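You operate a simulated robot arm through the tools that you are given. There is no shell and no other tool. Be economical: measure what you need, move in short steps, check, and stop when the job is done.

You are at the controls of a simulated robot arm. One attempt, no reset.

Task
Dust the extinguisher, push its pin home and shut the strap.
Fine: dust with the white striped cloth; back on the shelf with it.
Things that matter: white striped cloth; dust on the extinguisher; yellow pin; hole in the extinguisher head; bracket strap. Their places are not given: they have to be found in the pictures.

Only the result counts: the job must be done as asked and must still hold three seconds after the hand-in. Knocking over, shifting, dropping, spilling or breaking anything else fails it. Flat cloth is picked up by pressing the open fingertips on it (5 to 10 N) and closing them slowly along it; thin cloth reads only 2 to 8 mm in the jaws.

Robot
A 6-joint arm with a two-finger parallel gripper, fixed in place. Base frame: the origin is at the foot of the arm, x ahead of it, y to its left, z up. Units: cm, degrees, N and s.
With the tool pointing down near the work surface it reaches from about 10 to 84 cm from the base axis. Its first joint turns from -115.0 to 115.0 degrees. Payload 4.2 kg.
The tool frame sits at the grasp point between the pads (the TCP): z along the fingers, y along the line on which they close. The tips reach 2.3 cm beyond it. Largest opening 9.4 cm; finger width 3.8, thickness 1; the body of the gripper, 5.4 by 9.6 cm, starts 3.9 cm behind the TCP.
Orientation is told as [roll, pitch, yaw] about the base's x, y, z axes, in that order, counted from this pose: with the fingers straight down and closing along the base's y, the tool's x points along the base's -x, its y along +y and its z along -z.

Tools
- The arm moves only by the tool jog_arm. Its argument "rows" is a list of rows, each a list of 6 numbers: the shift along the tool's x, y, z in m, then the turn, a rotation vector about the tool's x, y, z in rad. In form: [[tx, ty, tz, ax, ay, az], ...]. A call has 1 to 20 rows; each row is the pose to reach, as a shift and turn from the pose commanded when the call began, along the tool's axes at that moment. "grip" is the finger opening in m, from 0 to 0.094, set as the call begins (left out, the last holds). Each row takes 0.2 s and may step no farther than 5 cm and 8.6 degrees from the row before; otherwise, or with a gripper value out of range, the whole call is refused. Where a pose cannot be reached the arm comes as near as it can. A force on the tool above 50 N (or 10 N above the force at the start of the call, whichever is more), or a blocked arm, ends the call early, and 0.2 s more pass. Each finger travels about 10.8 cm/s and halts on what it meets, pressing with about 23 N; the grip force reading is that of the motor and also rises with nothing between the fingers. The clock runs only during rows and for 0.2 s after the last one: add rows that repeat a pose to give the fingers time. The reply holds the time, the measured pose of the TCP, the force on the tool along the base axes, the opening and the grip force, in the units named above and with some noise.
- Cameras (640 x 400 px; columns grow to the right, rows downward): "scene" is fixed at [22, -65.14, 150.32]; the picture's right is [0.94, -0.35, 0.00], its down [-0.14, -0.37, -0.92] and it looks along [0.32, 0.86, -0.39] (base axes); focal length 341 px, centre (320, 200). "wrist" rides on the gripper at [-3.9, 0, -4.4] in the tool frame; the picture's right is [0.00, -1.00, 0.00], its down [0.97, 0.00, -0.24] and it looks along [0.24, 0.00, 0.97] (tool axes); focal length 218 px, centre (320, 200).
- get_image(camera): a new picture of that camera. No time passes.
- raise_lower(by): slides the trunk up (or, below 0, down) by that many cm; the arm rides with it, the base frame stays. It gives what a move gives, with no picture.
- locate(camera, pixels): for up to 12 pixels [column, row] of the newest picture of that camera ("zoom" is the newest enlarged one), the place [x, y, z] in the base frame of the surface seen there, good to about 0.3 cm. No time passes.
- close_up(camera, box): a new picture of the part [left, top, right, bottom] of that camera's present view, enlarged. No time passes.
- finish_job(): hands the job in; it is judged then, once.

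Keep the steps short. Do not move on a guess: measure, check each grasp and each placing, and mend mistakes. In all there are 80 turns and 38 pictures (those below and enlarged ones count). Leave the gripper open and the arm clear of the work at the hand-in unless told otherwise, and finish with a single line.

The tools are called after ">>>" by a JSON object that holds its "op" and its "data". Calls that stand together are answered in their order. jog_arm: Moves the arm, as the interface text tells. Its arguments: {"type":"object","properties":{"rows":{"type":"array"},"grip":{"type":"number"}},"required":["rows"]} The other tools are called the same way: raise_lower (by) slides the trunk up or down; get_image (camera) takes a picture; locate (camera, pixels) gives the place of the surface under pixels of a picture; close_up (camera, box) takes an enlarged picture of a part of a camera's view; finish_job () hands the job in.

At the start:

```text
time_s: 0.0
eef_pos: [50.13, 3.46, 130.91]
tcp_rot: [0.0, 0.0, -0.1]
ft_force: [-0.8, 0.6, -0.2]
grip_width: 9.4
grasp_force: 0.0
trunk travel left (down, up): [-87.5, 11.5]
```

scene: 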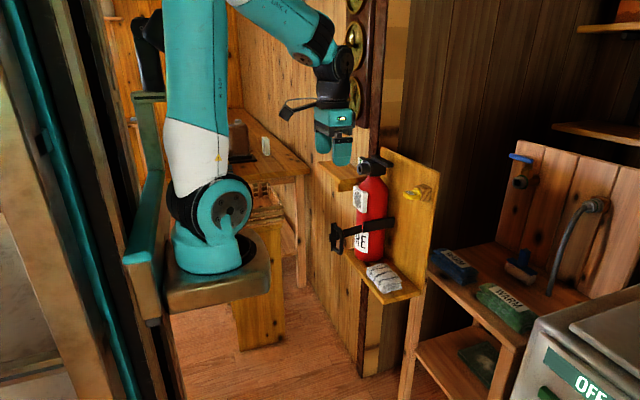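
wrist: 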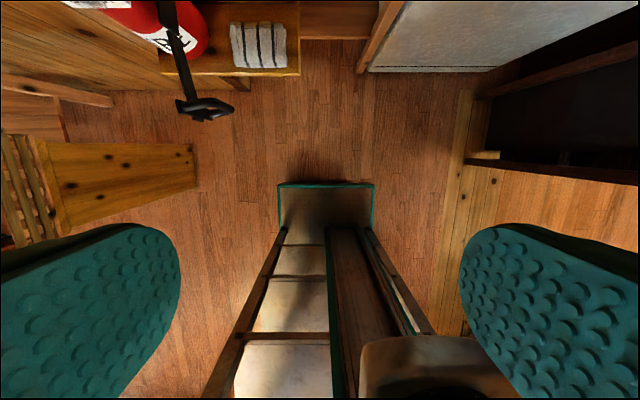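

I see the extinguisher near pixel (370,215), the cloth near (383,278) and something yellow near (420,193). I'll enlarge that area first.

>>> {"op": "close_up", "data": {"camera": "scene", "box": [310, 140, 450, 310]}}

>>> {"op": "close_up", "data": {"camera": "scene", "box": [340, 145, 440, 208]}}

```text
2.35 times, centred on (380, 225) of scene
```

zoom: 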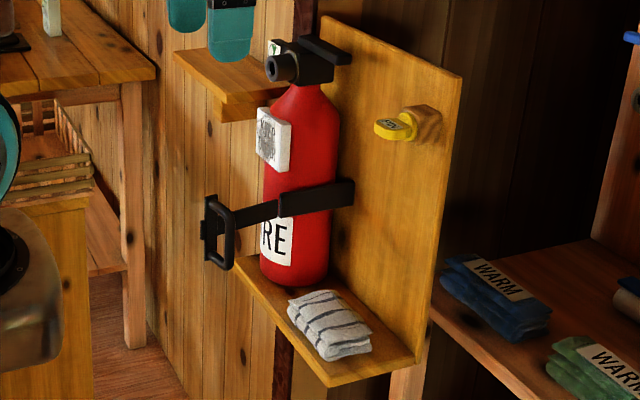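

```text
6.35 times, centred on (390, 176) of scene
```

zoom: 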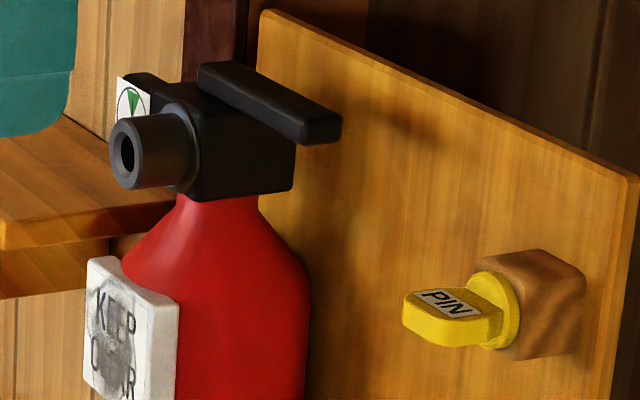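

The dust is a grey patch on the white plate. The hole is at (125,153) in the enlarged picture, and the pin sits in a wooden block on the board. I'll measure all of these.

>>> {"op": "locate", "data": {"camera": "zoom", "pixels": [[125, 153], [125, 120], [125, 185], [190, 150], [270, 160], [95, 300], [150, 340], [410, 310], [445, 335], [490, 280], [500, 325], [545, 300]]}}

>>> {"op": "locate", "data": {"camera": "scene", "pixels": [[354, 200], [360, 190], [361, 210], [370, 275], [383, 270], [397, 290], [385, 280], [334, 237], [356, 234], [388, 222], [362, 240], [410, 290]]}}

```text
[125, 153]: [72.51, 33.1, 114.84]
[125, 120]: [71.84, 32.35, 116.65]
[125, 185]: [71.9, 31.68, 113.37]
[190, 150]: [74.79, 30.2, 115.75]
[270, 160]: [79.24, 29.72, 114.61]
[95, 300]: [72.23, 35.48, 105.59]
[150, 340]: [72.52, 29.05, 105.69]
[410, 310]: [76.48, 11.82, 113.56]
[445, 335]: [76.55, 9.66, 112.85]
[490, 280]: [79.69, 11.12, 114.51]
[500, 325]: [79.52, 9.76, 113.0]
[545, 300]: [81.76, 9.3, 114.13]
```

```text
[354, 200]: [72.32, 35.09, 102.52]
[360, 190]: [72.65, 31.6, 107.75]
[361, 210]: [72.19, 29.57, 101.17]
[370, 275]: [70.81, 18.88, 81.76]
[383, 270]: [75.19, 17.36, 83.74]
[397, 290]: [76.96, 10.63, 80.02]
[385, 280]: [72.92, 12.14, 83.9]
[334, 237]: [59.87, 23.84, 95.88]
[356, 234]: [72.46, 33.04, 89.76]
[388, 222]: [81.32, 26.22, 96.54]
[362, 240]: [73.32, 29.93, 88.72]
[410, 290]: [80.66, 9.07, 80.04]
```

The hole and the pin both lie along x. Next I'll look closely at the strap and the cloth.

>>> {"op": "close_up", "data": {"camera": "scene", "box": [325, 205, 405, 255]}}

```text
8.00 times, centred on (365, 230) of scene
```

zoom: 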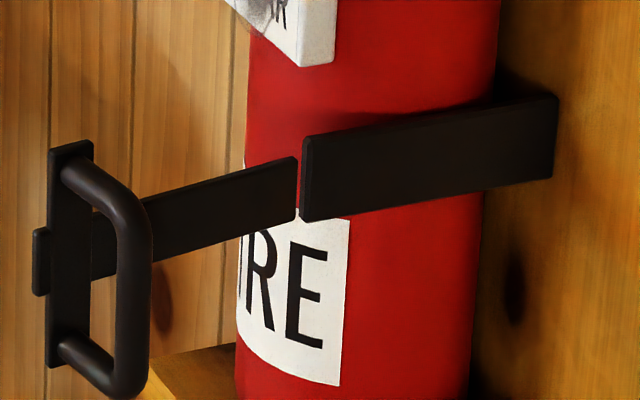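

>>> {"op": "locate", "data": {"camera": "zoom", "pixels": [[285, 175], [285, 205], [200, 215], [120, 250], [40, 260], [70, 170], [135, 250], [130, 370], [310, 180], [400, 160], [540, 120], [540, 165]]}}

```text
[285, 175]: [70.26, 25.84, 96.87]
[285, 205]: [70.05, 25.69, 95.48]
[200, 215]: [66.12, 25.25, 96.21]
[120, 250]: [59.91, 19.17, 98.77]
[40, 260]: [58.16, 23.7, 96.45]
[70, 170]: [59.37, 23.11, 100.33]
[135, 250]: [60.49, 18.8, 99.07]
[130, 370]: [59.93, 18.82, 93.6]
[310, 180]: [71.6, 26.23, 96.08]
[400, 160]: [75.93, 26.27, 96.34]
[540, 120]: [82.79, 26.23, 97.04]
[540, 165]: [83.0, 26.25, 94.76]
```

The fixed strap arm ends at about (71,26,96). The hinged part points back along -x to (58,24), and the handle is on its -y side. Next I'll bring the wrist camera over the cloth, staying high and clear.

>>> {"op": "jog_arm", "data": {"rows": [[-0.03, 0.02, 0.03, 0, 0, 0], [-0.06, 0.045, 0.06, 0, 0, 0], [-0.09, 0.07, 0.09, 0, 0, 0], [-0.12, 0.09, 0.12, 0, 0, 0], [-0.14, 0.1, 0.14, 0, 0, 0], [-0.14, 0.1, 0.14, 0, 0, 0]], "grip": 0.094}}

>>> {"op": "get_image", "data": {"camera": "wrist"}}

>>> {"op": "get_image", "data": {"camera": "scene"}}

```text
time_s: 1.4
eef_pos: [64.11, 13.52, 116.84]
tcp_rot: [0.0, 0.0, 0.1]
ft_force: [-0.4, 0.3, -0.5]
grip_width: 9.4
grasp_force: 0.1
trunk travel left (down, up): [-87.5, 11.5]
```

```text
32 pictures are left
```

wrist: 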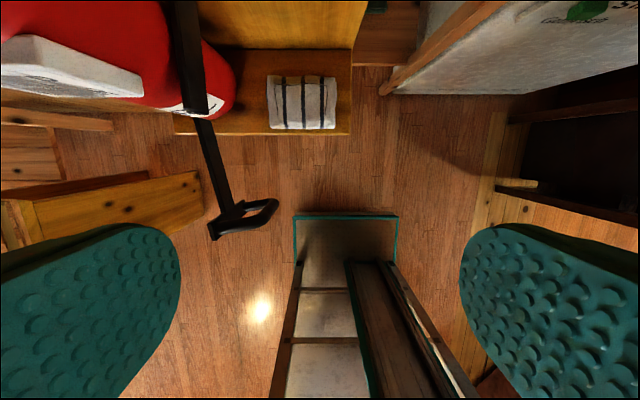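

```text
31 pictures are left
```

scene: 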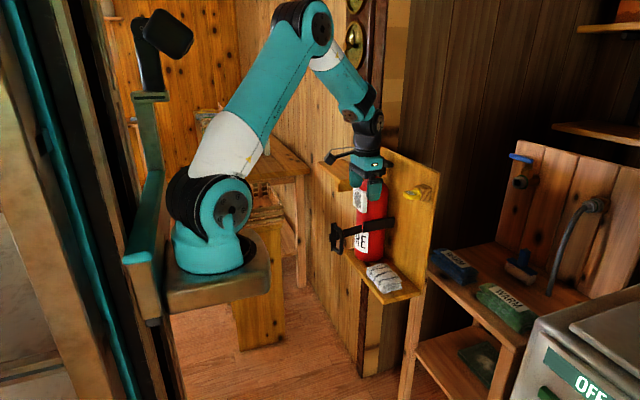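

>>> {"op": "locate", "data": {"camera": "wrist", "pixels": [[270, 128], [334, 127], [334, 78], [269, 77], [301, 100], [345, 130], [352, 70], [240, 60], [225, 125], [180, 130], [265, 215], [212, 235]]}}

>>> {"op": "close_up", "data": {"camera": "wrist", "box": [170, 40, 370, 165]}}

```text
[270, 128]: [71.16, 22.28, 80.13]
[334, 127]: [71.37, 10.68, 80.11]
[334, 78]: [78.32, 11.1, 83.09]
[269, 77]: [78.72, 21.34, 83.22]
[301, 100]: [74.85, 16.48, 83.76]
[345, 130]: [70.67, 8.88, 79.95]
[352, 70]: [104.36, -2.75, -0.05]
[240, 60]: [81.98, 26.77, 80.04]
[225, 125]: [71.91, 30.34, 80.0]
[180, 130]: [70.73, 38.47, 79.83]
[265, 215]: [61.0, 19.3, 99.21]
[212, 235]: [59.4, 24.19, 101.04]
```

```text
3.20 times, centred on (270, 102) of wrist
```

zoom: 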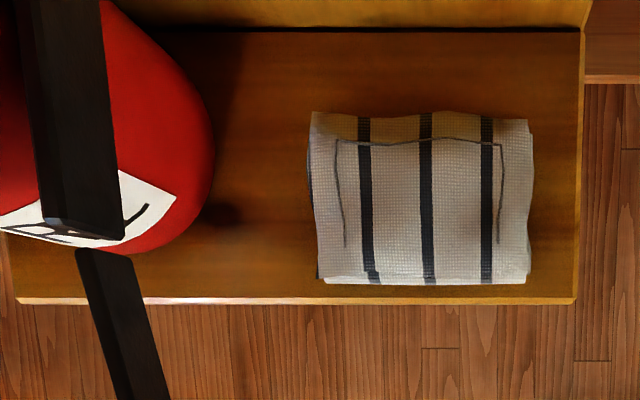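

The cloth is a folded pad: x 71.3–78.5, y 11–21.5, top at z 83.8. Before going down between the pin and the strap, I'll check what sticks out from the wrist.

>>> {"op": "close_up", "data": {"camera": "scene", "box": [300, 80, 440, 220]}}

```text
2.86 times, centred on (370, 150) of scene
```

zoom: 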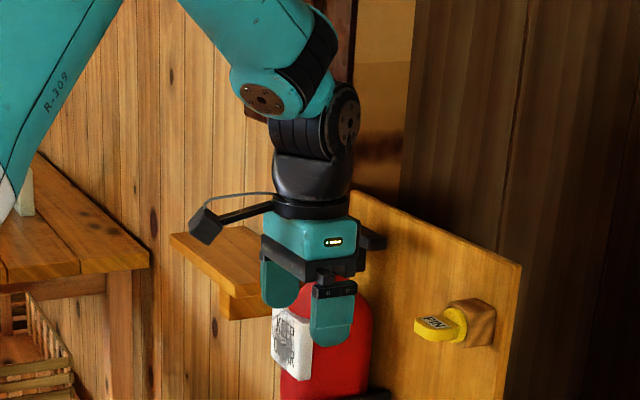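

>>> {"op": "locate", "data": {"camera": "zoom", "pixels": [[205, 225], [192, 228], [215, 215], [250, 212], [230, 194], [310, 210], [330, 240], [375, 240], [335, 290], [310, 175], [350, 110], [265, 95]]}}

```text
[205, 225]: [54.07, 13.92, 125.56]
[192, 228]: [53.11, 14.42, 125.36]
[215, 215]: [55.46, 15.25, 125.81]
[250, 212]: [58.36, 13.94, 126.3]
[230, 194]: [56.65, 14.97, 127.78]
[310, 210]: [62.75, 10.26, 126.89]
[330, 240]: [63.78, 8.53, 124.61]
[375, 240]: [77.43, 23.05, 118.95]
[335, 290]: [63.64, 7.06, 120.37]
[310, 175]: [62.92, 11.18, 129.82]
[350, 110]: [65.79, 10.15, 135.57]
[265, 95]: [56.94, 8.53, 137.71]
```

A box on a bar sticks out about 11 cm on the tool's +x side, 9 cm above the TCP. I'll yaw by +90° so the fingers close along x across the 7.2 cm side of the cloth. That puts the box on the free -y side. I'll do this here, up high, moving slightly to -y.

>>> {"op": "jog_arm", "data": {"rows": [[0, -0.005, 0, 0, 0, -0.1428], [0, -0.01, 0, 0, 0, -0.2856], [0, -0.01, 0, 0, 0, -0.4284], [0, -0.01, 0, 0, 0, -0.5712], [0, -0.01, 0, 0, 0, -0.714], [0, -0.01, 0, 0, 0, -0.8568], [0, -0.01, 0, 0, 0, -0.9996], [0, -0.01, 0, 0, 0, -1.1424], [0, -0.01, 0, 0, 0, -1.2852], [0, -0.01, 0, 0, 0, -1.428], [0, -0.01, 0, 0, 0, -1.5708], [0, -0.01, 0, 0, 0, -1.5708]], "grip": 0.094}}

```text
time_s: 4.0
eef_pos: [64.17, 12.56, 116.98]
tcp_rot: [0.0, -0.1, 90.1]
ft_force: [-0.1, 0.5, 0.1]
grip_width: 9.42
grasp_force: 0.0
trunk travel left (down, up): [-87.5, 11.5]
```

Now I'll go down in front of the shelf edge to z≈89, clear of the handle (y>18) and the pin (x>76).

>>> {"op": "jog_arm", "data": {"rows": [[0, -0.01, 0.04, 0, 0, 0], [0, -0.02, 0.08, 0, 0, 0], [0, -0.024, 0.12, 0, 0, 0], [0, -0.024, 0.16, 0, 0, 0], [0, -0.024, 0.2, 0, 0, 0], [0, -0.024, 0.24, 0, 0, 0], [0, -0.024, 0.28, 0, 0, 0], [0, -0.024, 0.28, 0, 0, 0]]}}

>>> {"op": "get_image", "data": {"camera": "scene"}}

```text
time_s: 5.8
eef_pos: [66.63, 12.47, 88.93]
tcp_rot: [0.0, 0.1, 90.0]
ft_force: [0.3, 0.1, 1.2]
grip_width: 9.39
grasp_force: 0.1
trunk travel left (down, up): [-87.5, 11.5]
```

```text
28 pictures are left
```

scene: 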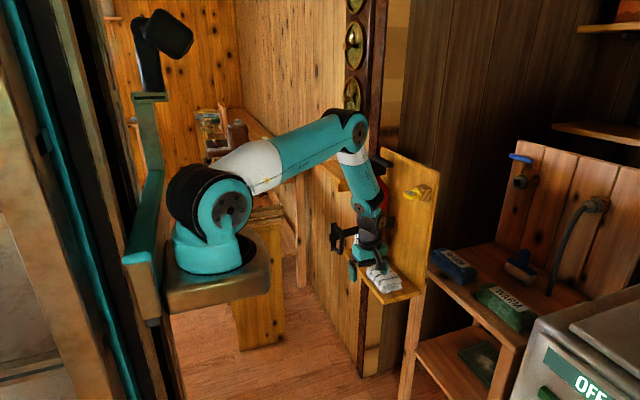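

The elbow now looks close to the extinguisher head, so I'll measure it before going forward.

>>> {"op": "locate", "data": {"camera": "scene", "pixels": [[358, 133], [348, 112], [362, 160], [372, 190], [380, 185], [370, 222], [378, 228], [388, 198], [376, 160], [388, 162], [363, 255], [352, 270]]}}

>>> {"op": "close_up", "data": {"camera": "scene", "box": [320, 100, 440, 300]}}

```text
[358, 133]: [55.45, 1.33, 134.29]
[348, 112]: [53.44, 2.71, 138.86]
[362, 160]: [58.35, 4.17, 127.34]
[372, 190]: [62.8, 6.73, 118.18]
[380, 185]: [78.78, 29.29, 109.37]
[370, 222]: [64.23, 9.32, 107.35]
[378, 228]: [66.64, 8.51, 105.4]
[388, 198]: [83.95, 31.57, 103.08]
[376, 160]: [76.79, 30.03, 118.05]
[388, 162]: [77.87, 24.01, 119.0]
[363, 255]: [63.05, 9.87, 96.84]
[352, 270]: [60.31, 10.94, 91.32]
```

```text
2.00 times, centred on (380, 200) of scene
```

zoom: 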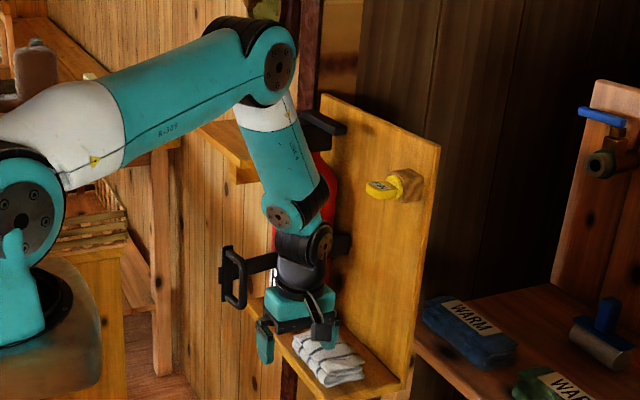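

The forearm stays at x<69 at pin height. I'll go forward low over the cloth to (75,17.5,87), keeping toward +y and away from the pin.

>>> {"op": "jog_arm", "data": {"rows": [[0, -0.02, 0.015, 0, 0, 0], [-0.015, -0.035, 0.018, 0, 0, 0], [-0.035, -0.05, 0.018, 0, 0, 0], [-0.05, -0.065, 0.018, 0, 0, 0], [-0.05, -0.075, 0.018, 0, 0, 0], [-0.05, -0.084, 0.018, 0, 0, 0], [-0.05, -0.084, 0.018, 0, 0, 0]]}}

>>> {"op": "get_image", "data": {"camera": "wrist"}}

>>> {"op": "close_up", "data": {"camera": "scene", "box": [340, 140, 450, 310]}}

```text
time_s: 7.4
eef_pos: [74.98, 17.46, 87.14]
tcp_rot: [0.0, 0.0, 90.0]
ft_force: [-0.1, -0.1, -0.5]
grip_width: 9.38
grasp_force: 0.1
trunk travel left (down, up): [-87.5, 11.5]
```

```text
26 pictures are left
```

wrist: 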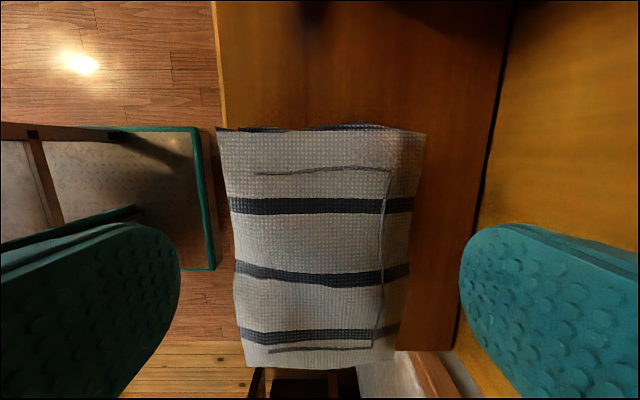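

```text
2.35 times, centred on (395, 225) of scene
```

zoom: 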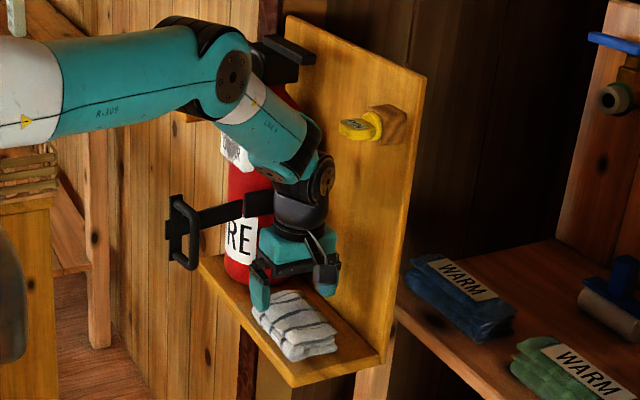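

The fingers straddle the cloth. I'll go down so the tips sit at z≈81, leaving about 1 cm of cloth below them, then close to 6 cm.

>>> {"op": "jog_arm", "data": {"rows": [[0, 0, 0.015, 0, 0, 0], [0, 0, 0.03, 0, 0, 0], [0, 0, 0.039, 0, 0, 0], [0, 0, 0.039, 0, 0, 0]]}}

>>> {"op": "jog_arm", "data": {"rows": [[0, 0, 0, 0, 0, 0], [0, 0, 0, 0, 0, 0], [0, 0, 0, 0, 0, 0]], "grip": 0.06}}

>>> {"op": "jog_arm", "data": {"rows": [[0, 0, 0, 0, 0, 0], [0, 0, 0, 0, 0, 0], [0, 0, 0, 0, 0, 0]], "grip": 0.04}}

>>> {"op": "get_image", "data": {"camera": "wrist"}}

```text
time_s: 8.4
eef_pos: [74.8, 17.46, 83.23]
tcp_rot: [0.0, 0.0, 90.0]
ft_force: [-0.6, -1.0, 0.2]
grip_width: 9.36
grasp_force: 0.1
trunk travel left (down, up): [-87.5, 11.5]
```

```text
time_s: 9.2
eef_pos: [74.9, 17.43, 83.31]
tcp_rot: [-0.1, 0.0, 90.1]
ft_force: [0.0, -0.3, 0.5]
grip_width: 7.07
grasp_force: 23.2
trunk travel left (down, up): [-87.5, 11.5]
```

```text
time_s: 10.0
eef_pos: [74.93, 17.48, 83.24]
tcp_rot: [0.1, 0.0, 90.0]
ft_force: [-0.9, -0.5, -0.1]
grip_width: 7.04
grasp_force: 22.9
trunk travel left (down, up): [-87.5, 11.5]
```

```text
24 pictures are left
```

wrist: 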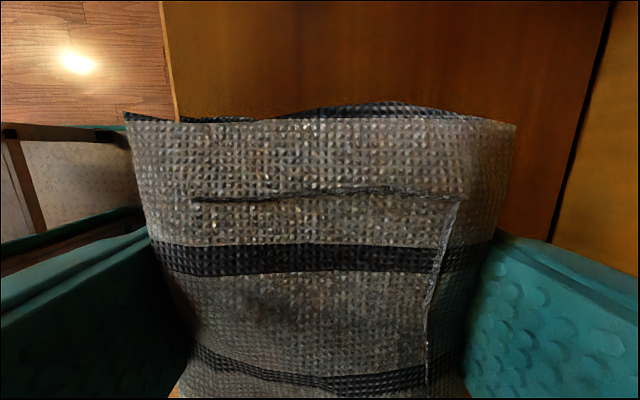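

The cloth is held firmly at 7.0 cm with 23 N. I'll lift it 3 cm, retreat the way I came, then rise.

>>> {"op": "jog_arm", "data": {"rows": [[0, 0, -0.015, 0, 0, 0], [0, 0, -0.035, 0, 0, 0], [0, 0.015, -0.038, 0, 0, 0], [0.015, 0.03, -0.038, 0, 0, 0], [0.035, 0.05, -0.038, 0, 0, 0], [0.055, 0.07, -0.04, 0, 0, 0], [0.065, 0.085, -0.05, 0, 0, 0], [0.065, 0.085, -0.05, 0, 0, 0]]}}

>>> {"op": "jog_arm", "data": {"rows": [[0, 0.01, -0.04, 0, 0, 0], [0, 0.02, -0.08, 0, 0, 0], [0, 0.03, -0.12, 0, 0, 0], [0, 0.04, -0.16, 0, 0, 0], [0, 0.06, -0.2, 0, 0, 0], [0, 0.08, -0.22, 0, 0, 0], [0, 0.11, -0.24, 0, 0, 0], [0, 0.14, -0.24, 0, 0, 0], [0, 0.14, -0.24, 0, 0, 0]]}}

```text
time_s: 11.8
eef_pos: [66.45, 11.0, 88.17]
tcp_rot: [0.0, 0.0, 90.1]
ft_force: [0.1, 0.2, 0.2]
grip_width: 7.05
grasp_force: 22.8
trunk travel left (down, up): [-87.5, 11.5]
```

```text
time_s: 13.8
eef_pos: [52.27, 10.89, 112.34]
tcp_rot: [0.0, 0.1, 90.0]
ft_force: [0.8, -0.1, -1.0]
grip_width: 7.05
grasp_force: 23.1
trunk travel left (down, up): [-87.5, 11.5]
```

The cloth is held and clear. I'll undo the yaw while moving toward y≈27 at z 112, above the handle.

>>> {"op": "jog_arm", "data": {"rows": [[-0.015, 0, 0, 0, 0, 0.1428], [-0.03, 0, 0, 0, 0, 0.2856], [-0.045, 0, 0, 0, 0, 0.4284], [-0.06, 0, 0, 0, 0, 0.5712], [-0.075, 0, 0, 0, 0, 0.714], [-0.09, 0, 0, 0, 0, 0.8568], [-0.105, 0, 0, 0, 0, 0.9996], [-0.12, 0, 0, 0, 0, 1.1424], [-0.135, 0, 0, 0, 0, 1.2852], [-0.15, 0, 0, 0, 0, 1.428], [-0.165, 0, 0, 0, 0, 1.5708], [-0.165, 0, 0, 0, 0, 1.5708]]}}

>>> {"op": "get_image", "data": {"camera": "wrist"}}

```text
time_s: 16.4
eef_pos: [52.37, 27.51, 112.29]
tcp_rot: [0.0, 0.0, 0.0]
ft_force: [0.0, 0.4, -0.6]
grip_width: 7.04
grasp_force: 23.1
trunk travel left (down, up): [-87.5, 11.5]
```

```text
23 pictures are left
```

wrist: 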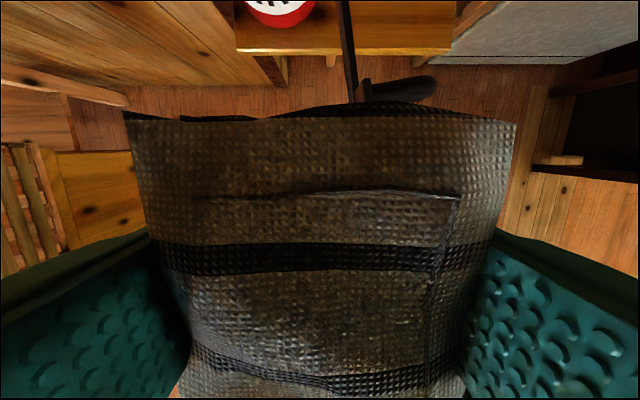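

The cloth is steady. Next I'll pitch the tool by -90° so the fingers point along +x, with the box going below, and shift to y≈32.2.

>>> {"op": "jog_arm", "data": {"rows": [[0, 0.01, 0, 0, -0.1428, 0], [0, 0.02, 0, 0, -0.2856, 0], [0, 0.03, 0, 0, -0.4284, 0], [0, 0.04, 0, 0, -0.5712, 0], [0, 0.047, 0, 0, -0.714, 0], [0, 0.047, 0, 0, -0.8568, 0], [0, 0.047, 0, 0, -0.9996, 0], [0, 0.047, 0, 0, -1.1424, 0], [0, 0.047, 0, 0, -1.2852, 0], [0, 0.047, 0, 0, -1.428, 0], [0, 0.047, 0, 0, -1.5708, 0], [0, 0.047, 0, 0, -1.5708, 0]]}}

>>> {"op": "get_image", "data": {"camera": "wrist"}}

>>> {"op": "get_image", "data": {"camera": "scene"}}

```text
time_s: 19.0
eef_pos: [52.41, 32.26, 112.18]
tcp_rot: [0.1, -84.6, 0.0]
ft_force: [0.0, 0.2, -1.3]
grip_width: 7.02
grasp_force: 23.5
out of reach, approached as far as the arm can: row 11, 12
trunk travel left (down, up): [-87.5, 11.5]
```

```text
22 pictures are left
```

wrist: 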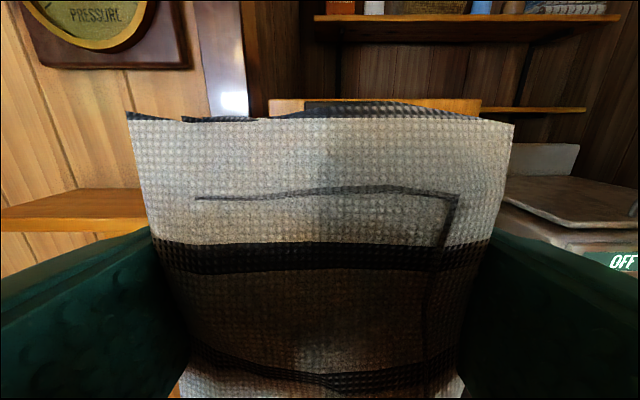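

```text
21 pictures are left
```

scene: 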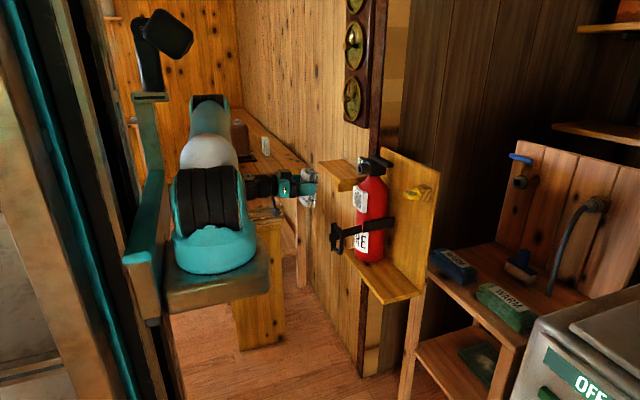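

Pitch stopped at -84.6° because the arm is folded this close to its base. I'll go forward and down to about (60,32.2,106) and read the pose again.

>>> {"op": "jog_arm", "data": {"rows": [[0.02, 0, 0.02, 0, 0, 0], [0.04, 0, 0.04, 0, 0, 0], [0.06, 0, 0.065, 0, 0, 0], [0.068, 0, 0.085, 0, 0, 0], [0.068, 0, 0.085, 0, 0, 0]]}}

```text
time_s: 20.2
eef_pos: [60.41, 32.19, 104.55]
tcp_rot: [-0.2, -84.6, 0.2]
ft_force: [0.5, -0.3, -0.6]
grip_width: 7.06
grasp_force: 22.9
trunk travel left (down, up): [-87.5, 11.5]
```

>>> {"op": "jog_arm", "data": {"rows": [[0, 0, 0, 0, -0.05, 0], [0, 0, 0, 0, -0.094, 0], [0, 0, 0, 0, -0.094, 0]]}}

>>> {"op": "close_up", "data": {"camera": "scene", "box": [310, 140, 430, 260]}}

```text
time_s: 21.0
eef_pos: [61.19, 32.84, 104.44]
tcp_rot: [-1.7, -89.4, 1.7]
ft_force: [0.7, 0.6, -0.2]
grip_width: 7.03
grasp_force: 23.1
out of reach, approached as far as the arm can: row 2, 3
trunk travel left (down, up): [-87.5, 11.5]
```

```text
3.33 times, centred on (370, 200) of scene
```

zoom: 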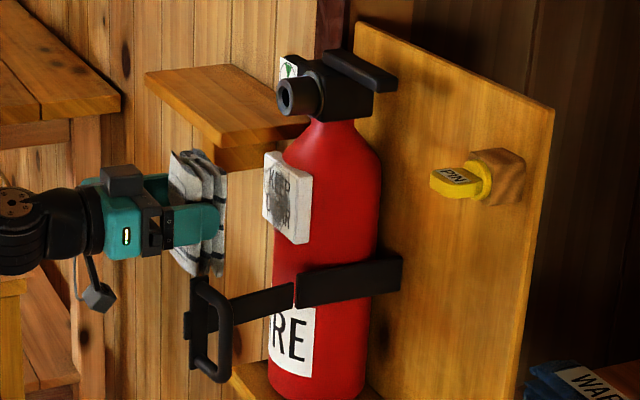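

The cloth faces the dusty plate. I'll approach to just short of it (TCP x≈67.5), straightening the small turn error on the way.

>>> {"op": "jog_arm", "data": {"rows": [[0, -0.003, 0.02, 0, 0, 0], [0, -0.006, 0.04, 0, 0, 0], [0, -0.006, 0.055, 0, 0, 0], [0, -0.006, 0.063, 0, 0, 0], [0, -0.006, 0.063, 0, 0, 0]]}}

>>> {"op": "jog_arm", "data": {"rows": [[0, 0, 0.004, 0, 0, 0], [0, 0, 0.008, 0, 0, 0], [0, 0, 0.008, 0, 0, 0]]}}

```text
time_s: 22.2
eef_pos: [67.67, 32.17, 104.61]
tcp_rot: [5.6, -89.9, -5.7]
ft_force: [0.3, 0.3, -0.5]
grip_width: 7.03
grasp_force: 22.9
trunk travel left (down, up): [-87.5, 11.5]
```

```text
time_s: 23.0
eef_pos: [68.38, 32.21, 104.57]
tcp_rot: [-5.2, -89.9, 5.2]
ft_force: [-0.1, -0.3, -0.3]
grip_width: 7.04
grasp_force: 22.6
trunk travel left (down, up): [-87.5, 11.5]
```

There is no contact yet. I'll keep going in 2 mm steps until the force shows.

>>> {"op": "jog_arm", "data": {"rows": [[0, 0, 0.002, 0, 0, 0], [0, 0, 0.004, 0, 0, 0], [0, 0, 0.004, 0, 0, 0]]}}

>>> {"op": "jog_arm", "data": {"rows": [[0, 0, 0.001, 0, 0, 0], [0, 0, 0.002, 0, 0, 0], [0, 0, 0.002, 0, 0, 0]]}}

```text
time_s: 23.8
eef_pos: [68.71, 32.15, 104.65]
tcp_rot: [0.4, -89.8, -0.2]
ft_force: [0.1, -0.3, -1.2]
grip_width: 7.06
grasp_force: 23.2
trunk travel left (down, up): [-87.5, 11.5]
```

```text
time_s: 24.6
eef_pos: [68.88, 32.25, 104.61]
tcp_rot: [-13.9, -90.0, 13.8]
ft_force: [0.7, -0.6, 0.0]
grip_width: 7.04
grasp_force: 23.2
trunk travel left (down, up): [-87.5, 11.5]
```

>>> {"op": "jog_arm", "data": {"rows": [[0, 0, 0.001, 0, 0, 0], [0, 0, 0.002, 0, 0, 0], [0, 0, 0.002, 0, 0, 0]]}}

>>> {"op": "close_up", "data": {"camera": "scene", "box": [330, 150, 410, 230]}}

```text
time_s: 25.4
eef_pos: [69.0, 32.13, 104.74]
tcp_rot: [-49.6, -90.0, 49.7]
ft_force: [-13.4, -2.3, -0.6]
grip_width: 7.05
grasp_force: 23.3
trunk travel left (down, up): [-87.5, 11.5]
```

```text
5.00 times, centred on (370, 190) of scene
```

zoom: 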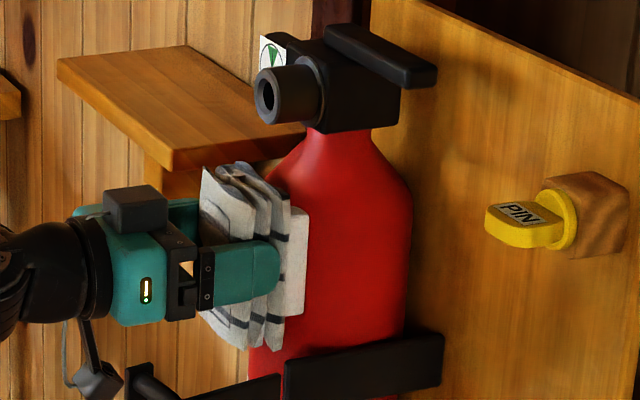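

Contact reads -13 N. I'll ease off by 1 mm and rub in short strokes: 2 cm up and down, 1 cm sideways.

>>> {"op": "jog_arm", "data": {"rows": [[0, 0, -0.0008, 0, 0, 0], [0.01, 0, -0.0008, 0, 0, 0], [0.02, 0, -0.0008, 0, 0, 0], [0.01, 0, -0.0008, 0, 0, 0], [0, 0, -0.0008, 0, 0, 0], [-0.01, 0, -0.0008, 0, 0, 0], [-0.02, 0, -0.0008, 0, 0, 0], [-0.01, 0.008, -0.0008, 0, 0, 0], [0, 0.01, -0.0008, 0, 0, 0], [0.01, 0.01, -0.0008, 0, 0, 0], [0.02, 0, -0.0008, 0, 0, 0], [0.01, -0.01, -0.0008, 0, 0, 0], [0, -0.01, -0.0008, 0, 0, 0], [-0.01, -0.01, -0.0008, 0, 0, 0], [-0.01, 0, -0.0008, 0, 0, 0], [0, 0, -0.0008, 0, 0, 0]]}}

```text
time_s: 28.8
eef_pos: [68.88, 32.28, 104.88]
tcp_rot: [150.6, -89.9, -150.7]
ft_force: [-14.6, 0.7, 5.7]
grip_width: 7.01
grasp_force: 22.9
trunk travel left (down, up): [-87.5, 11.5]
```

The force was still -14.6 N at the end, so contact held. I'll back off 10 cm and look at the plate.

>>> {"op": "jog_arm", "data": {"rows": [[0, 0, -0.02, 0, 0, 0], [0, 0, -0.05, 0, 0, 0], [0, 0, -0.08, 0, 0, 0], [0, 0, -0.08, 0, 0, 0]]}}

>>> {"op": "close_up", "data": {"camera": "scene", "box": [330, 150, 410, 230]}}

```text
time_s: 29.8
eef_pos: [61.43, 32.46, 104.63]
tcp_rot: [-0.7, -89.4, 0.8]
ft_force: [-0.3, -0.9, -0.7]
grip_width: 7.05
grasp_force: 22.7
out of reach, approached as far as the arm can: row 3, 4
trunk travel left (down, up): [-87.5, 11.5]
```

```text
5.00 times, centred on (370, 190) of scene
```

zoom: 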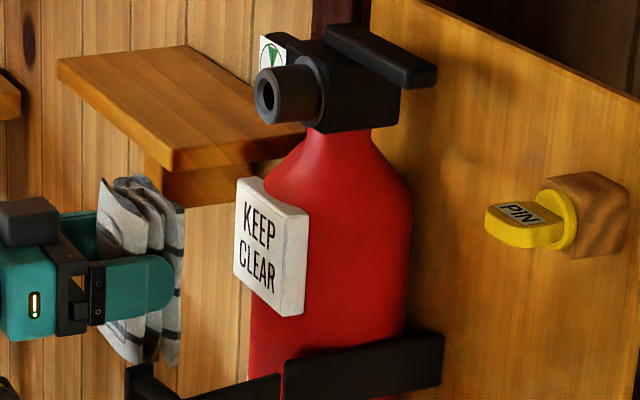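

The plate is clean. Now the cloth goes back: I'll rise and pitch the fingers down again.

>>> {"op": "jog_arm", "data": {"rows": [[-0.01, 0, -0.005, 0, 0.14, 0], [-0.02, 0, -0.01, 0, 0.28, 0], [-0.03, 0, -0.02, 0, 0.42, 0], [-0.04, 0, -0.03, 0, 0.56, 0], [-0.05, 0, -0.04, 0, 0.7, 0], [-0.06, 0, -0.05, 0, 0.84, 0], [-0.07, 0, -0.06, 0, 0.98, 0], [-0.075, 0, -0.07, 0, 1.12, 0], [-0.08, 0, -0.08, 0, 1.26, 0], [-0.08, 0, -0.08, 0, 1.4, 0], [-0.08, 0, -0.08, 0, 1.5603, 0], [-0.08, 0, -0.08, 0, 1.5603, 0]]}}

```text
refused: row 11 steps farther than a row can; nothing moved
```

>>> {"op": "jog_arm", "data": {"rows": [[-0.01, 0, -0.005, 0, 0.14, 0], [-0.02, 0, -0.01, 0, 0.28, 0], [-0.03, 0, -0.02, 0, 0.42, 0], [-0.04, 0, -0.03, 0, 0.56, 0], [-0.05, 0, -0.04, 0, 0.7, 0], [-0.06, 0, -0.05, 0, 0.84, 0], [-0.07, 0, -0.06, 0, 0.98, 0], [-0.075, 0, -0.07, 0, 1.12, 0], [-0.08, 0, -0.08, 0, 1.26, 0], [-0.08, 0, -0.08, 0, 1.4, 0], [-0.08, 0, -0.08, 0, 1.48, 0], [-0.08, 0, -0.08, 0, 1.5603, 0], [-0.08, 0, -0.08, 0, 1.5603, 0]]}}

```text
time_s: 32.6
eef_pos: [53.48, 32.56, 112.65]
tcp_rot: [-0.1, -0.5, -0.1]
ft_force: [-1.1, -0.9, -0.3]
grip_width: 7.05
grasp_force: 22.9
trunk travel left (down, up): [-87.5, 11.5]
```

>>> {"op": "jog_arm", "data": {"rows": [[0, -0.02, 0, 0, 0, -0.1428], [0, -0.04, 0, 0, 0, -0.2856], [0, -0.06, 0, 0, 0, -0.4284], [0, -0.08, 0, 0, 0, -0.5712], [0, -0.1, 0, 0, 0, -0.714], [0, -0.12, 0, 0, 0, -0.8568], [0, -0.14, 0, 0, 0, -0.9996], [0, -0.16, 0, 0, 0, -1.1424], [0, -0.18, 0, 0, 0, -1.2852], [0, -0.2, 0, 0, 0, -1.428], [0, -0.2156, 0, 0, 0, -1.5708], [0, -0.2156, 0, 0, 0, -1.5708]]}}

```text
time_s: 35.2
eef_pos: [53.48, 10.87, 112.57]
tcp_rot: [-0.5, 0.0, 90.1]
ft_force: [-0.2, -0.1, 0.1]
grip_width: 7.06
grasp_force: 22.4
trunk travel left (down, up): [-87.5, 11.5]
```

Retracing the path: forward, then down in front of the shelf.

>>> {"op": "jog_arm", "data": {"rows": [[0, -0.03, 0, 0, -0.009, 0], [0, -0.06, 0.02, 0, -0.009, 0], [0, -0.09, 0.05, 0, -0.009, 0], [0, -0.1, 0.09, 0, -0.009, 0], [0, -0.11, 0.13, 0, -0.009, 0], [0, -0.12, 0.17, 0, -0.009, 0], [0, -0.129, 0.21, 0, -0.009, 0], [0, -0.129, 0.243, 0, -0.009, 0], [0, -0.129, 0.243, 0, -0.009, 0]]}}

>>> {"op": "jog_arm", "data": {"rows": [[-0.01, -0.015, 0.01, 0, 0, 0], [-0.03, -0.035, 0.01, 0, 0, 0], [-0.05, -0.055, 0.01, 0, 0, 0], [-0.065, -0.075, 0.01, 0, 0, 0], [-0.065, -0.085, 0.012, 0, 0, 0], [-0.065, -0.085, 0.03, 0, 0, 0], [-0.065, -0.085, 0.045, 0, 0, 0], [-0.065, -0.085, 0.045, 0, 0, 0]]}}

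```text
time_s: 37.2
eef_pos: [66.72, 10.84, 88.5]
tcp_rot: [-0.5, -0.6, 90.0]
ft_force: [-0.5, -0.7, -0.3]
grip_width: 7.03
grasp_force: 22.4
trunk travel left (down, up): [-87.5, 11.5]
```

```text
time_s: 39.0
eef_pos: [75.26, 17.52, 84.06]
tcp_rot: [-0.6, -0.5, 90.0]
ft_force: [-0.6, 0.3, -0.4]
grip_width: 7.06
grasp_force: 23.2
trunk travel left (down, up): [-87.5, 11.5]
```

I'm just above the resting height. I'll lower the last 8 mm, feel for the shelf, then open.

>>> {"op": "jog_arm", "data": {"rows": [[0, 0.003, 0.004, 0, 0, 0], [0, 0.003, 0.007, 0, 0, 0], [0, 0.003, 0.0085, 0, 0, 0], [0, 0.003, 0.0085, 0, 0, 0]]}}

```text
time_s: 40.0
eef_pos: [74.84, 17.45, 83.41]
tcp_rot: [-0.5, -0.5, 90.0]
ft_force: [-1.4, 0.2, 13.1]
grip_width: 7.06
grasp_force: 22.5
trunk travel left (down, up): [-87.5, 11.5]
```

The shelf is touched (+13 N). I'll open, then lift and retreat.

>>> {"op": "jog_arm", "data": {"rows": [[0, 0, -0.001, 0, 0, 0], [0, 0, -0.001, 0, 0, 0], [0, 0, -0.001, 0, 0, 0]], "grip": 0.092}}

>>> {"op": "jog_arm", "data": {"rows": [[0, 0, -0.015, 0, 0, 0], [0, 0, -0.035, 0, 0, 0], [0, 0, -0.04, 0, 0, 0], [0.01, 0.02, -0.04, 0, 0, 0], [0.03, 0.04, -0.04, 0, 0, 0], [0.05, 0.06, -0.04, 0, 0, 0], [0.065, 0.085, -0.05, 0, 0, 0], [0.065, 0.085, -0.05, 0, 0, 0]]}}

>>> {"op": "jog_arm", "data": {"rows": [[0, 0.01, -0.04, 0, 0, 0], [0, 0.02, -0.08, 0, 0, 0], [0, 0.03, -0.12, 0, 0, 0], [0, 0.04, -0.16, 0, 0, 0], [0, 0.06, -0.2, 0, 0, 0], [0, 0.08, -0.24, 0, 0, 0], [0, 0.11, -0.27, 0, 0, 0], [0, 0.14, -0.29, 0, 0, 0], [0, 0.14, -0.29, 0, 0, 0]]}}

>>> {"op": "close_up", "data": {"camera": "scene", "box": [310, 140, 450, 310]}}

```text
time_s: 40.8
eef_pos: [74.88, 17.45, 83.36]
tcp_rot: [-0.5, -0.6, 89.9]
ft_force: [-0.8, 0.6, 0.6]
grip_width: 9.2
grasp_force: 0.0
trunk travel left (down, up): [-87.5, 11.5]
```

```text
time_s: 42.6
eef_pos: [66.22, 10.89, 87.99]
tcp_rot: [-0.5, -0.5, 90.0]
ft_force: [-0.3, -0.5, -0.6]
grip_width: 9.2
grasp_force: 0.1
trunk travel left (down, up): [-87.5, 11.5]
```

```text
time_s: 44.6
eef_pos: [52.05, 10.7, 117.1]
tcp_rot: [-0.4, -0.5, 90.0]
ft_force: [1.1, 0.7, -0.9]
grip_width: 9.19
grasp_force: 0.0
trunk travel left (down, up): [-87.5, 11.5]
```

```text
2.35 times, centred on (380, 225) of scene
```

zoom: 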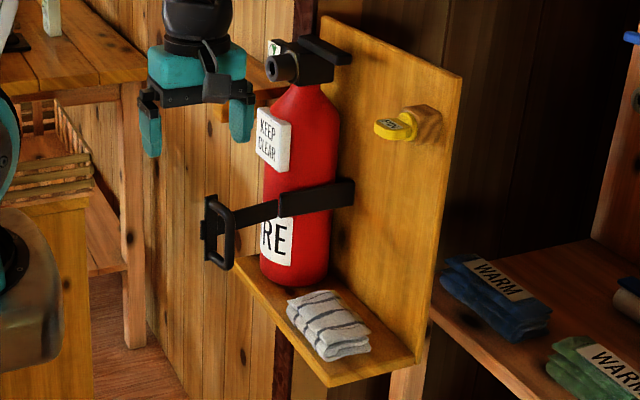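

The cloth is back where it was. Now the pin: I'll undo the yaw, then pitch horizontal in front of it.

>>> {"op": "jog_arm", "data": {"rows": [[0, 0, 0, 0, 0, 0.1428], [0, 0, 0, 0, 0, 0.2856], [0, 0, 0, 0, 0, 0.4284], [0, 0, 0, 0, 0, 0.5712], [0, 0, 0, 0, 0, 0.714], [0, 0, 0, 0, 0, 0.8568], [0, 0, 0, 0, 0, 0.9996], [0, 0, 0, 0, 0, 1.1424], [0, 0, 0, 0, 0, 1.2852], [0, 0, 0, 0, 0, 1.428], [0, 0, 0, 0, 0, 1.5708], [0, 0, 0, 0, 0, 1.5708]]}}

>>> {"op": "jog_arm", "data": {"rows": [[0, 0, 0, 0, -0.1428, 0], [-0.01, 0, 0, 0, -0.2856, 0], [-0.02, 0, 0, 0, -0.4284, 0], [-0.03, 0, 0, 0, -0.5712, 0], [-0.04, 0, 0, 0, -0.714, 0], [-0.05, 0, 0, 0, -0.8568, 0], [-0.06, 0, 0, 0, -0.9996, 0], [-0.07, 0, 0, 0, -1.1424, 0], [-0.08, 0, 0, 0, -1.2852, 0], [-0.09, 0, 0, 0, -1.428, 0], [-0.1, 0, 0, 0, -1.55, 0], [-0.1, 0, 0, 0, -1.55, 0]]}}

>>> {"op": "get_image", "data": {"camera": "wrist"}}

```text
time_s: 47.2
eef_pos: [51.94, 10.48, 117.14]
tcp_rot: [0.5, -0.5, -0.1]
ft_force: [0.5, -0.9, 0.2]
grip_width: 9.21
grasp_force: 0.1
trunk travel left (down, up): [-87.5, 11.5]
```

```text
time_s: 49.8
eef_pos: [68.18, 15.76, 121.7]
tcp_rot: [19.5, -88.6, -19.6]
ft_force: [-0.2, -0.2, -0.1]
grip_width: 9.22
grasp_force: 0.1
out of reach, approached as far as the arm can: row 10, 11, 12
trunk travel left (down, up): [-87.5, 11.5]
```

```text
16 pictures are left
```

wrist: 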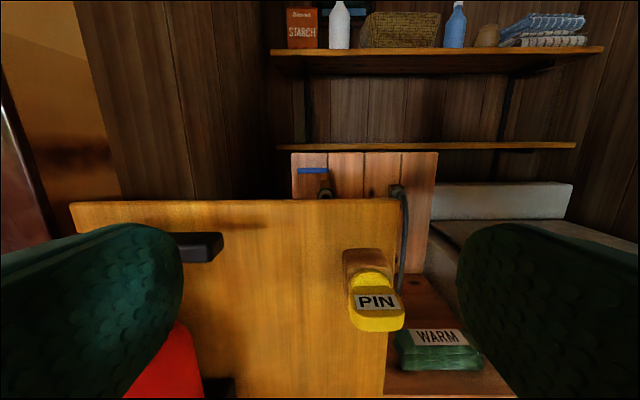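

The arm couldn't fold that tightly and stopped at (68,15.8,121.7). A lower trunk should relax the wrist, so I'll check there is room under the carriage first.

>>> {"op": "locate", "data": {"camera": "scene", "pixels": [[265, 282], [220, 305], [170, 310], [245, 320], [280, 300], [262, 240], [275, 215], [255, 222], [210, 265], [150, 330], [195, 330], [262, 258]]}}

```text
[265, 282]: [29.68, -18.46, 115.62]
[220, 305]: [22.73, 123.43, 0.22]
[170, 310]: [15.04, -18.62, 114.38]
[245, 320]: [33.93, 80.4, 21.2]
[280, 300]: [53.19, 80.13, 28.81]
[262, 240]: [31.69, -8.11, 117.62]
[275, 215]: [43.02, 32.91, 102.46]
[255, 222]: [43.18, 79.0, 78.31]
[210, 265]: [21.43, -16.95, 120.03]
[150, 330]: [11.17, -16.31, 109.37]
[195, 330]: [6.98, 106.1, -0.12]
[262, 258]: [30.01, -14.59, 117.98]
```

There is free space below the carriage. First I'll shift 5 cm to -y, away from the handle, and 2 cm forward; then lower the trunk by 12.

>>> {"op": "jog_arm", "data": {"rows": [[0, -0.015, 0.007, 0, 0, 0], [0, -0.03, 0.014, 0, 0, 0], [0, -0.05, 0.02, 0, 0, 0], [0, -0.05, 0.02, 0, 0, 0]]}}

```text
time_s: 50.8
eef_pos: [70.84, 11.03, 122.07]
tcp_rot: [27.1, -89.0, -27.0]
ft_force: [-0.2, -0.5, -0.6]
grip_width: 9.2
grasp_force: 0.0
out of reach, approached as far as the arm can: row 1, 2, 3, 4
trunk travel left (down, up): [-87.5, 11.5]
```

>>> {"op": "raise_lower", "data": {"by": -12}}

>>> {"op": "jog_arm", "data": {"rows": [[-0.015, 0, -0.01, 0, 0, 0], [-0.033, 0, -0.01, 0, 0, 0], [-0.033, 0, -0.01, 0, 0, 0]]}}

>>> {"op": "get_image", "data": {"camera": "wrist"}}

```text
time_s: 52.3
eef_pos: [70.8, 11.19, 109.94]
tcp_rot: [27.2, -88.8, -27.2]
ft_force: [0.6, -0.5, -0.5]
grip_width: 9.17
grasp_force: 0.1
trunk travel left (down, up): [-75.5, 23.5]
```

```text
time_s: 53.1
eef_pos: [69.89, 11.21, 113.19]
tcp_rot: [26.8, -88.8, -26.8]
ft_force: [0.1, 1.2, 0.0]
grip_width: 9.18
grasp_force: 0.2
trunk travel left (down, up): [-75.5, 23.5]
```

```text
15 pictures are left
```

wrist: 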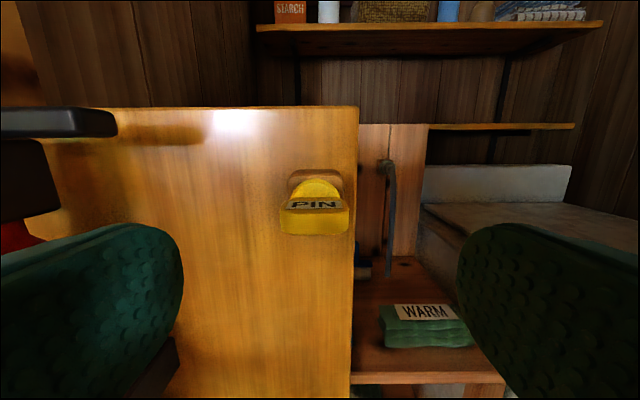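

The view of the pin is good and the tool is level within 1°. I'll measure the pin tab.

>>> {"op": "locate", "data": {"camera": "wrist", "pixels": [[283, 222], [347, 222], [315, 222], [315, 212], [315, 232], [287, 205], [345, 205], [315, 190], [296, 190], [337, 190], [300, 178], [335, 176]]}}

>>> {"op": "close_up", "data": {"camera": "wrist", "box": [260, 150, 370, 250]}}

```text
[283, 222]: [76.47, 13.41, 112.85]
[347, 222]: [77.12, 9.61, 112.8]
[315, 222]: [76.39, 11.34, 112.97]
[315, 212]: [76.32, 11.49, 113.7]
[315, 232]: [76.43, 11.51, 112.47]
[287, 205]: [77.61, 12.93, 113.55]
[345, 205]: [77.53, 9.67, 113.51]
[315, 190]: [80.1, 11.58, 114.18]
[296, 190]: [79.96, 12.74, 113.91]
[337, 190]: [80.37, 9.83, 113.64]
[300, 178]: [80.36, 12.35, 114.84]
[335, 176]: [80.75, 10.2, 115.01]
```

```text
4.00 times, centred on (315, 200) of wrist
```

zoom: 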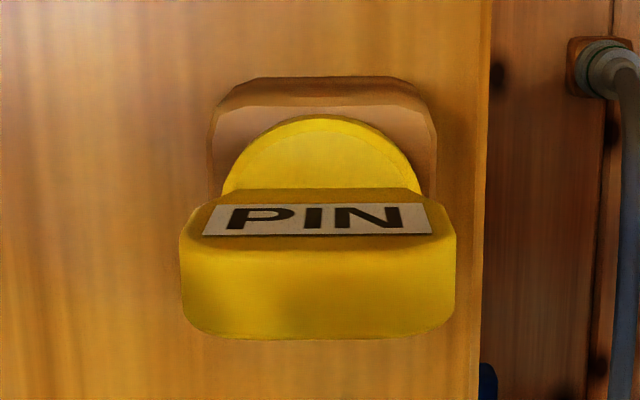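

The tab spans y 9.6–13.4, z 112.2–113.7, x 76.3–79.5. I'll go forward so the tips end at x≈79.7, just short of the block, and level the last degree.

>>> {"op": "jog_arm", "data": {"rows": [[0, 0.002, 0.02, 0, -0.018, 0], [0.001, 0.003, 0.045, 0, -0.018, 0], [0.001, 0.003, 0.065, 0, -0.018, 0], [0.001, 0.003, 0.075, 0, -0.018, 0], [0.001, 0.003, 0.075, 0, -0.018, 0]]}}

```text
time_s: 54.3
eef_pos: [77.33, 11.43, 113.16]
tcp_rot: [93.6, -89.5, -93.6]
ft_force: [1.2, 0.0, 0.1]
grip_width: 9.19
grasp_force: 0.0
trunk travel left (down, up): [-75.5, 23.5]
```

The pose is right. Closing on the tab.

>>> {"op": "jog_arm", "data": {"rows": [[0, 0, 0, 0, 0, 0], [0, 0, 0, 0, 0, 0], [0, 0, 0, 0, 0, 0], [0, 0, 0, 0, 0, 0]], "grip": 0.02}}

>>> {"op": "get_image", "data": {"camera": "wrist"}}

```text
time_s: 55.3
eef_pos: [77.37, 11.46, 113.08]
tcp_rot: [93.9, -89.5, -93.8]
ft_force: [0.8, 2.0, -0.2]
grip_width: 3.92
grasp_force: 22.5
trunk travel left (down, up): [-75.5, 23.5]
```

```text
13 pictures are left
```

wrist: 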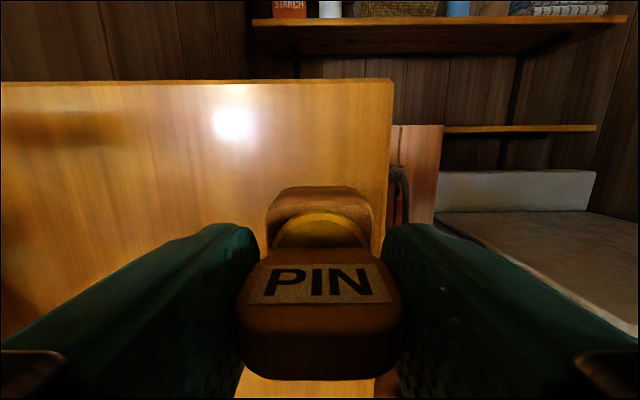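

Gripped at 3.9 cm. I'll pull straight back.

>>> {"op": "jog_arm", "data": {"rows": [[0, 0, -0.008, 0, 0, 0], [0, 0, -0.016, 0, 0, 0], [0, 0, -0.026, 0, 0, 0], [0, 0, -0.036, 0, 0, 0], [0, 0, -0.048, 0, 0, 0], [0, 0, -0.06, 0, 0, 0], [0, 0, -0.07, 0, 0, 0], [0, 0, -0.07, 0, 0, 0]]}}

>>> {"op": "close_up", "data": {"camera": "scene", "box": [340, 145, 440, 208]}}

```text
time_s: 57.1
eef_pos: [70.33, 11.45, 113.15]
tcp_rot: [95.1, -89.6, -95.1]
ft_force: [0.3, 0.5, 0.6]
grip_width: 3.95
grasp_force: 23.5
trunk travel left (down, up): [-75.5, 23.5]
```

```text
6.35 times, centred on (390, 176) of scene
```

zoom: 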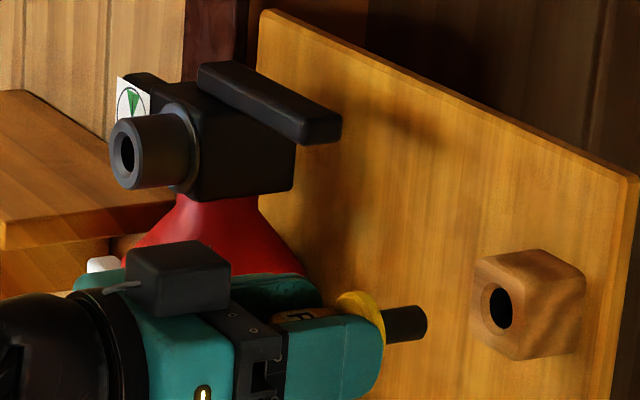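

The pin is out; its black shaft shows at (405,323). I'll measure the shaft and the nozzle ring.

>>> {"op": "locate", "data": {"camera": "zoom", "pixels": [[400, 312], [400, 324], [400, 336], [420, 322], [385, 325], [112, 150], [125, 125], [142, 165], [130, 185], [118, 125], [140, 135], [128, 155]]}}

```text
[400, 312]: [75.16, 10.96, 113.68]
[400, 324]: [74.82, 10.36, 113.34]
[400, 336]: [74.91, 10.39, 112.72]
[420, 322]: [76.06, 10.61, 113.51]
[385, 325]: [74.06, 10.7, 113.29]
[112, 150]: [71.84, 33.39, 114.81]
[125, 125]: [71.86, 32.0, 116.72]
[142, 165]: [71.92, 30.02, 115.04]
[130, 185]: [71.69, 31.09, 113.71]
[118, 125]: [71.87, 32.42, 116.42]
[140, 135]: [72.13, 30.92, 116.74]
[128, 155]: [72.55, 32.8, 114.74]
```

The hole centre is near (71.9,31.7,115.1), and the shaft tip is 5.9 ahead of the TCP. I'll raise so the box clears the strap handle, traverse to y≈31.7 while retreating to x≈64, then come down.

>>> {"op": "jog_arm", "data": {"rows": [[-0.035, 0, 0, 0, 0, 0], [-0.07, 0, 0, 0, 0, 0], [-0.075, 0.035, -0.01, 0, 0, 0], [-0.075, 0.07, -0.02, 0, 0, 0], [-0.075, 0.1, -0.035, 0, 0, 0], [-0.075, 0.13, -0.05, 0, 0, 0], [-0.075, 0.165, -0.065, 0, 0, 0], [-0.075, 0.2025, -0.065, 0, 0, 0], [-0.05, 0.2025, -0.065, 0, 0, 0], [-0.02, 0.2025, -0.065, 0, 0, 0], [-0.02, 0.2025, -0.065, 0, 0, 0]]}}

>>> {"op": "get_image", "data": {"camera": "wrist"}}

>>> {"op": "close_up", "data": {"camera": "scene", "box": [320, 145, 400, 195]}}

```text
time_s: 59.5
eef_pos: [63.97, 31.73, 115.26]
tcp_rot: [96.4, -89.5, -96.4]
ft_force: [-0.3, 0.0, -0.2]
grip_width: 3.89
grasp_force: 23.6
trunk travel left (down, up): [-75.5, 23.5]
```

```text
11 pictures are left
```

wrist: 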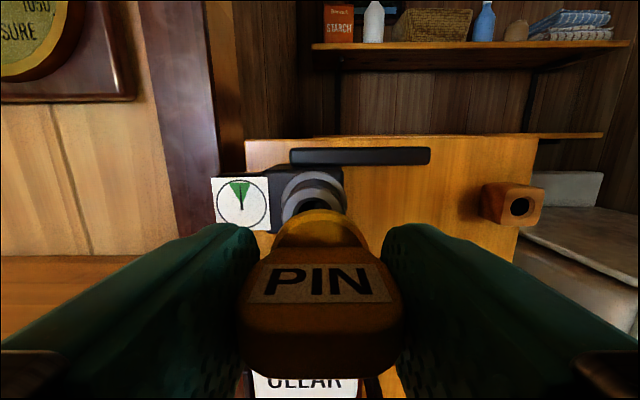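

```text
8.00 times, centred on (360, 170) of scene
```

zoom: 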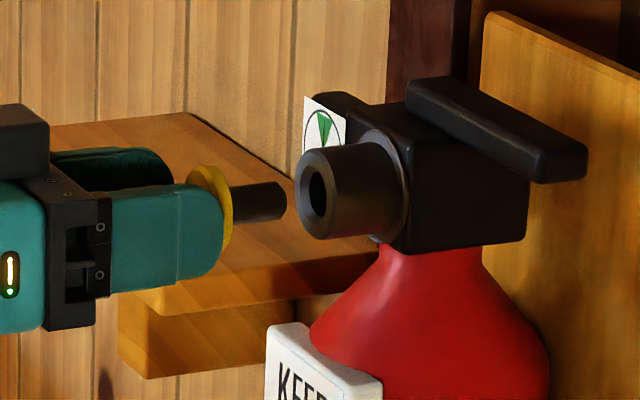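

>>> {"op": "close_up", "data": {"camera": "wrist", "box": [260, 150, 380, 225]}}

>>> {"op": "locate", "data": {"camera": "wrist", "pixels": [[284, 205], [346, 205], [314, 180], [314, 188], [314, 200], [290, 190], [340, 190]]}}

>>> {"op": "locate", "data": {"camera": "scene", "pixels": [[356, 169]]}}

```text
5.33 times, centred on (320, 188) of wrist
```

zoom: 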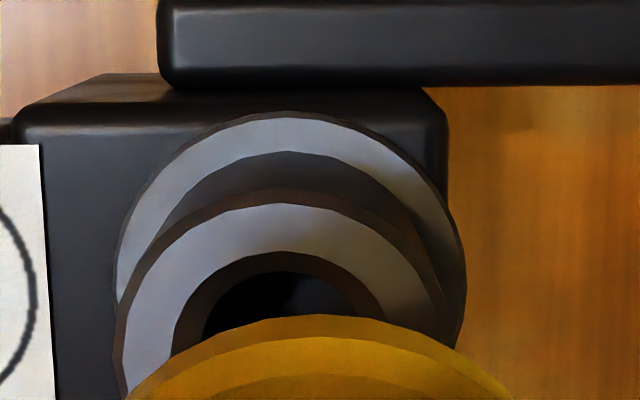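

```text
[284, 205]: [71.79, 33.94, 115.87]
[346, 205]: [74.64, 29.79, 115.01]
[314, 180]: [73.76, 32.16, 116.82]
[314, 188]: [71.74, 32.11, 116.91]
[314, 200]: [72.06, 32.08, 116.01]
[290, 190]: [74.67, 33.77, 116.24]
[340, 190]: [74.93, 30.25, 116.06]
```

```text
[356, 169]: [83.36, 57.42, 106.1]
```

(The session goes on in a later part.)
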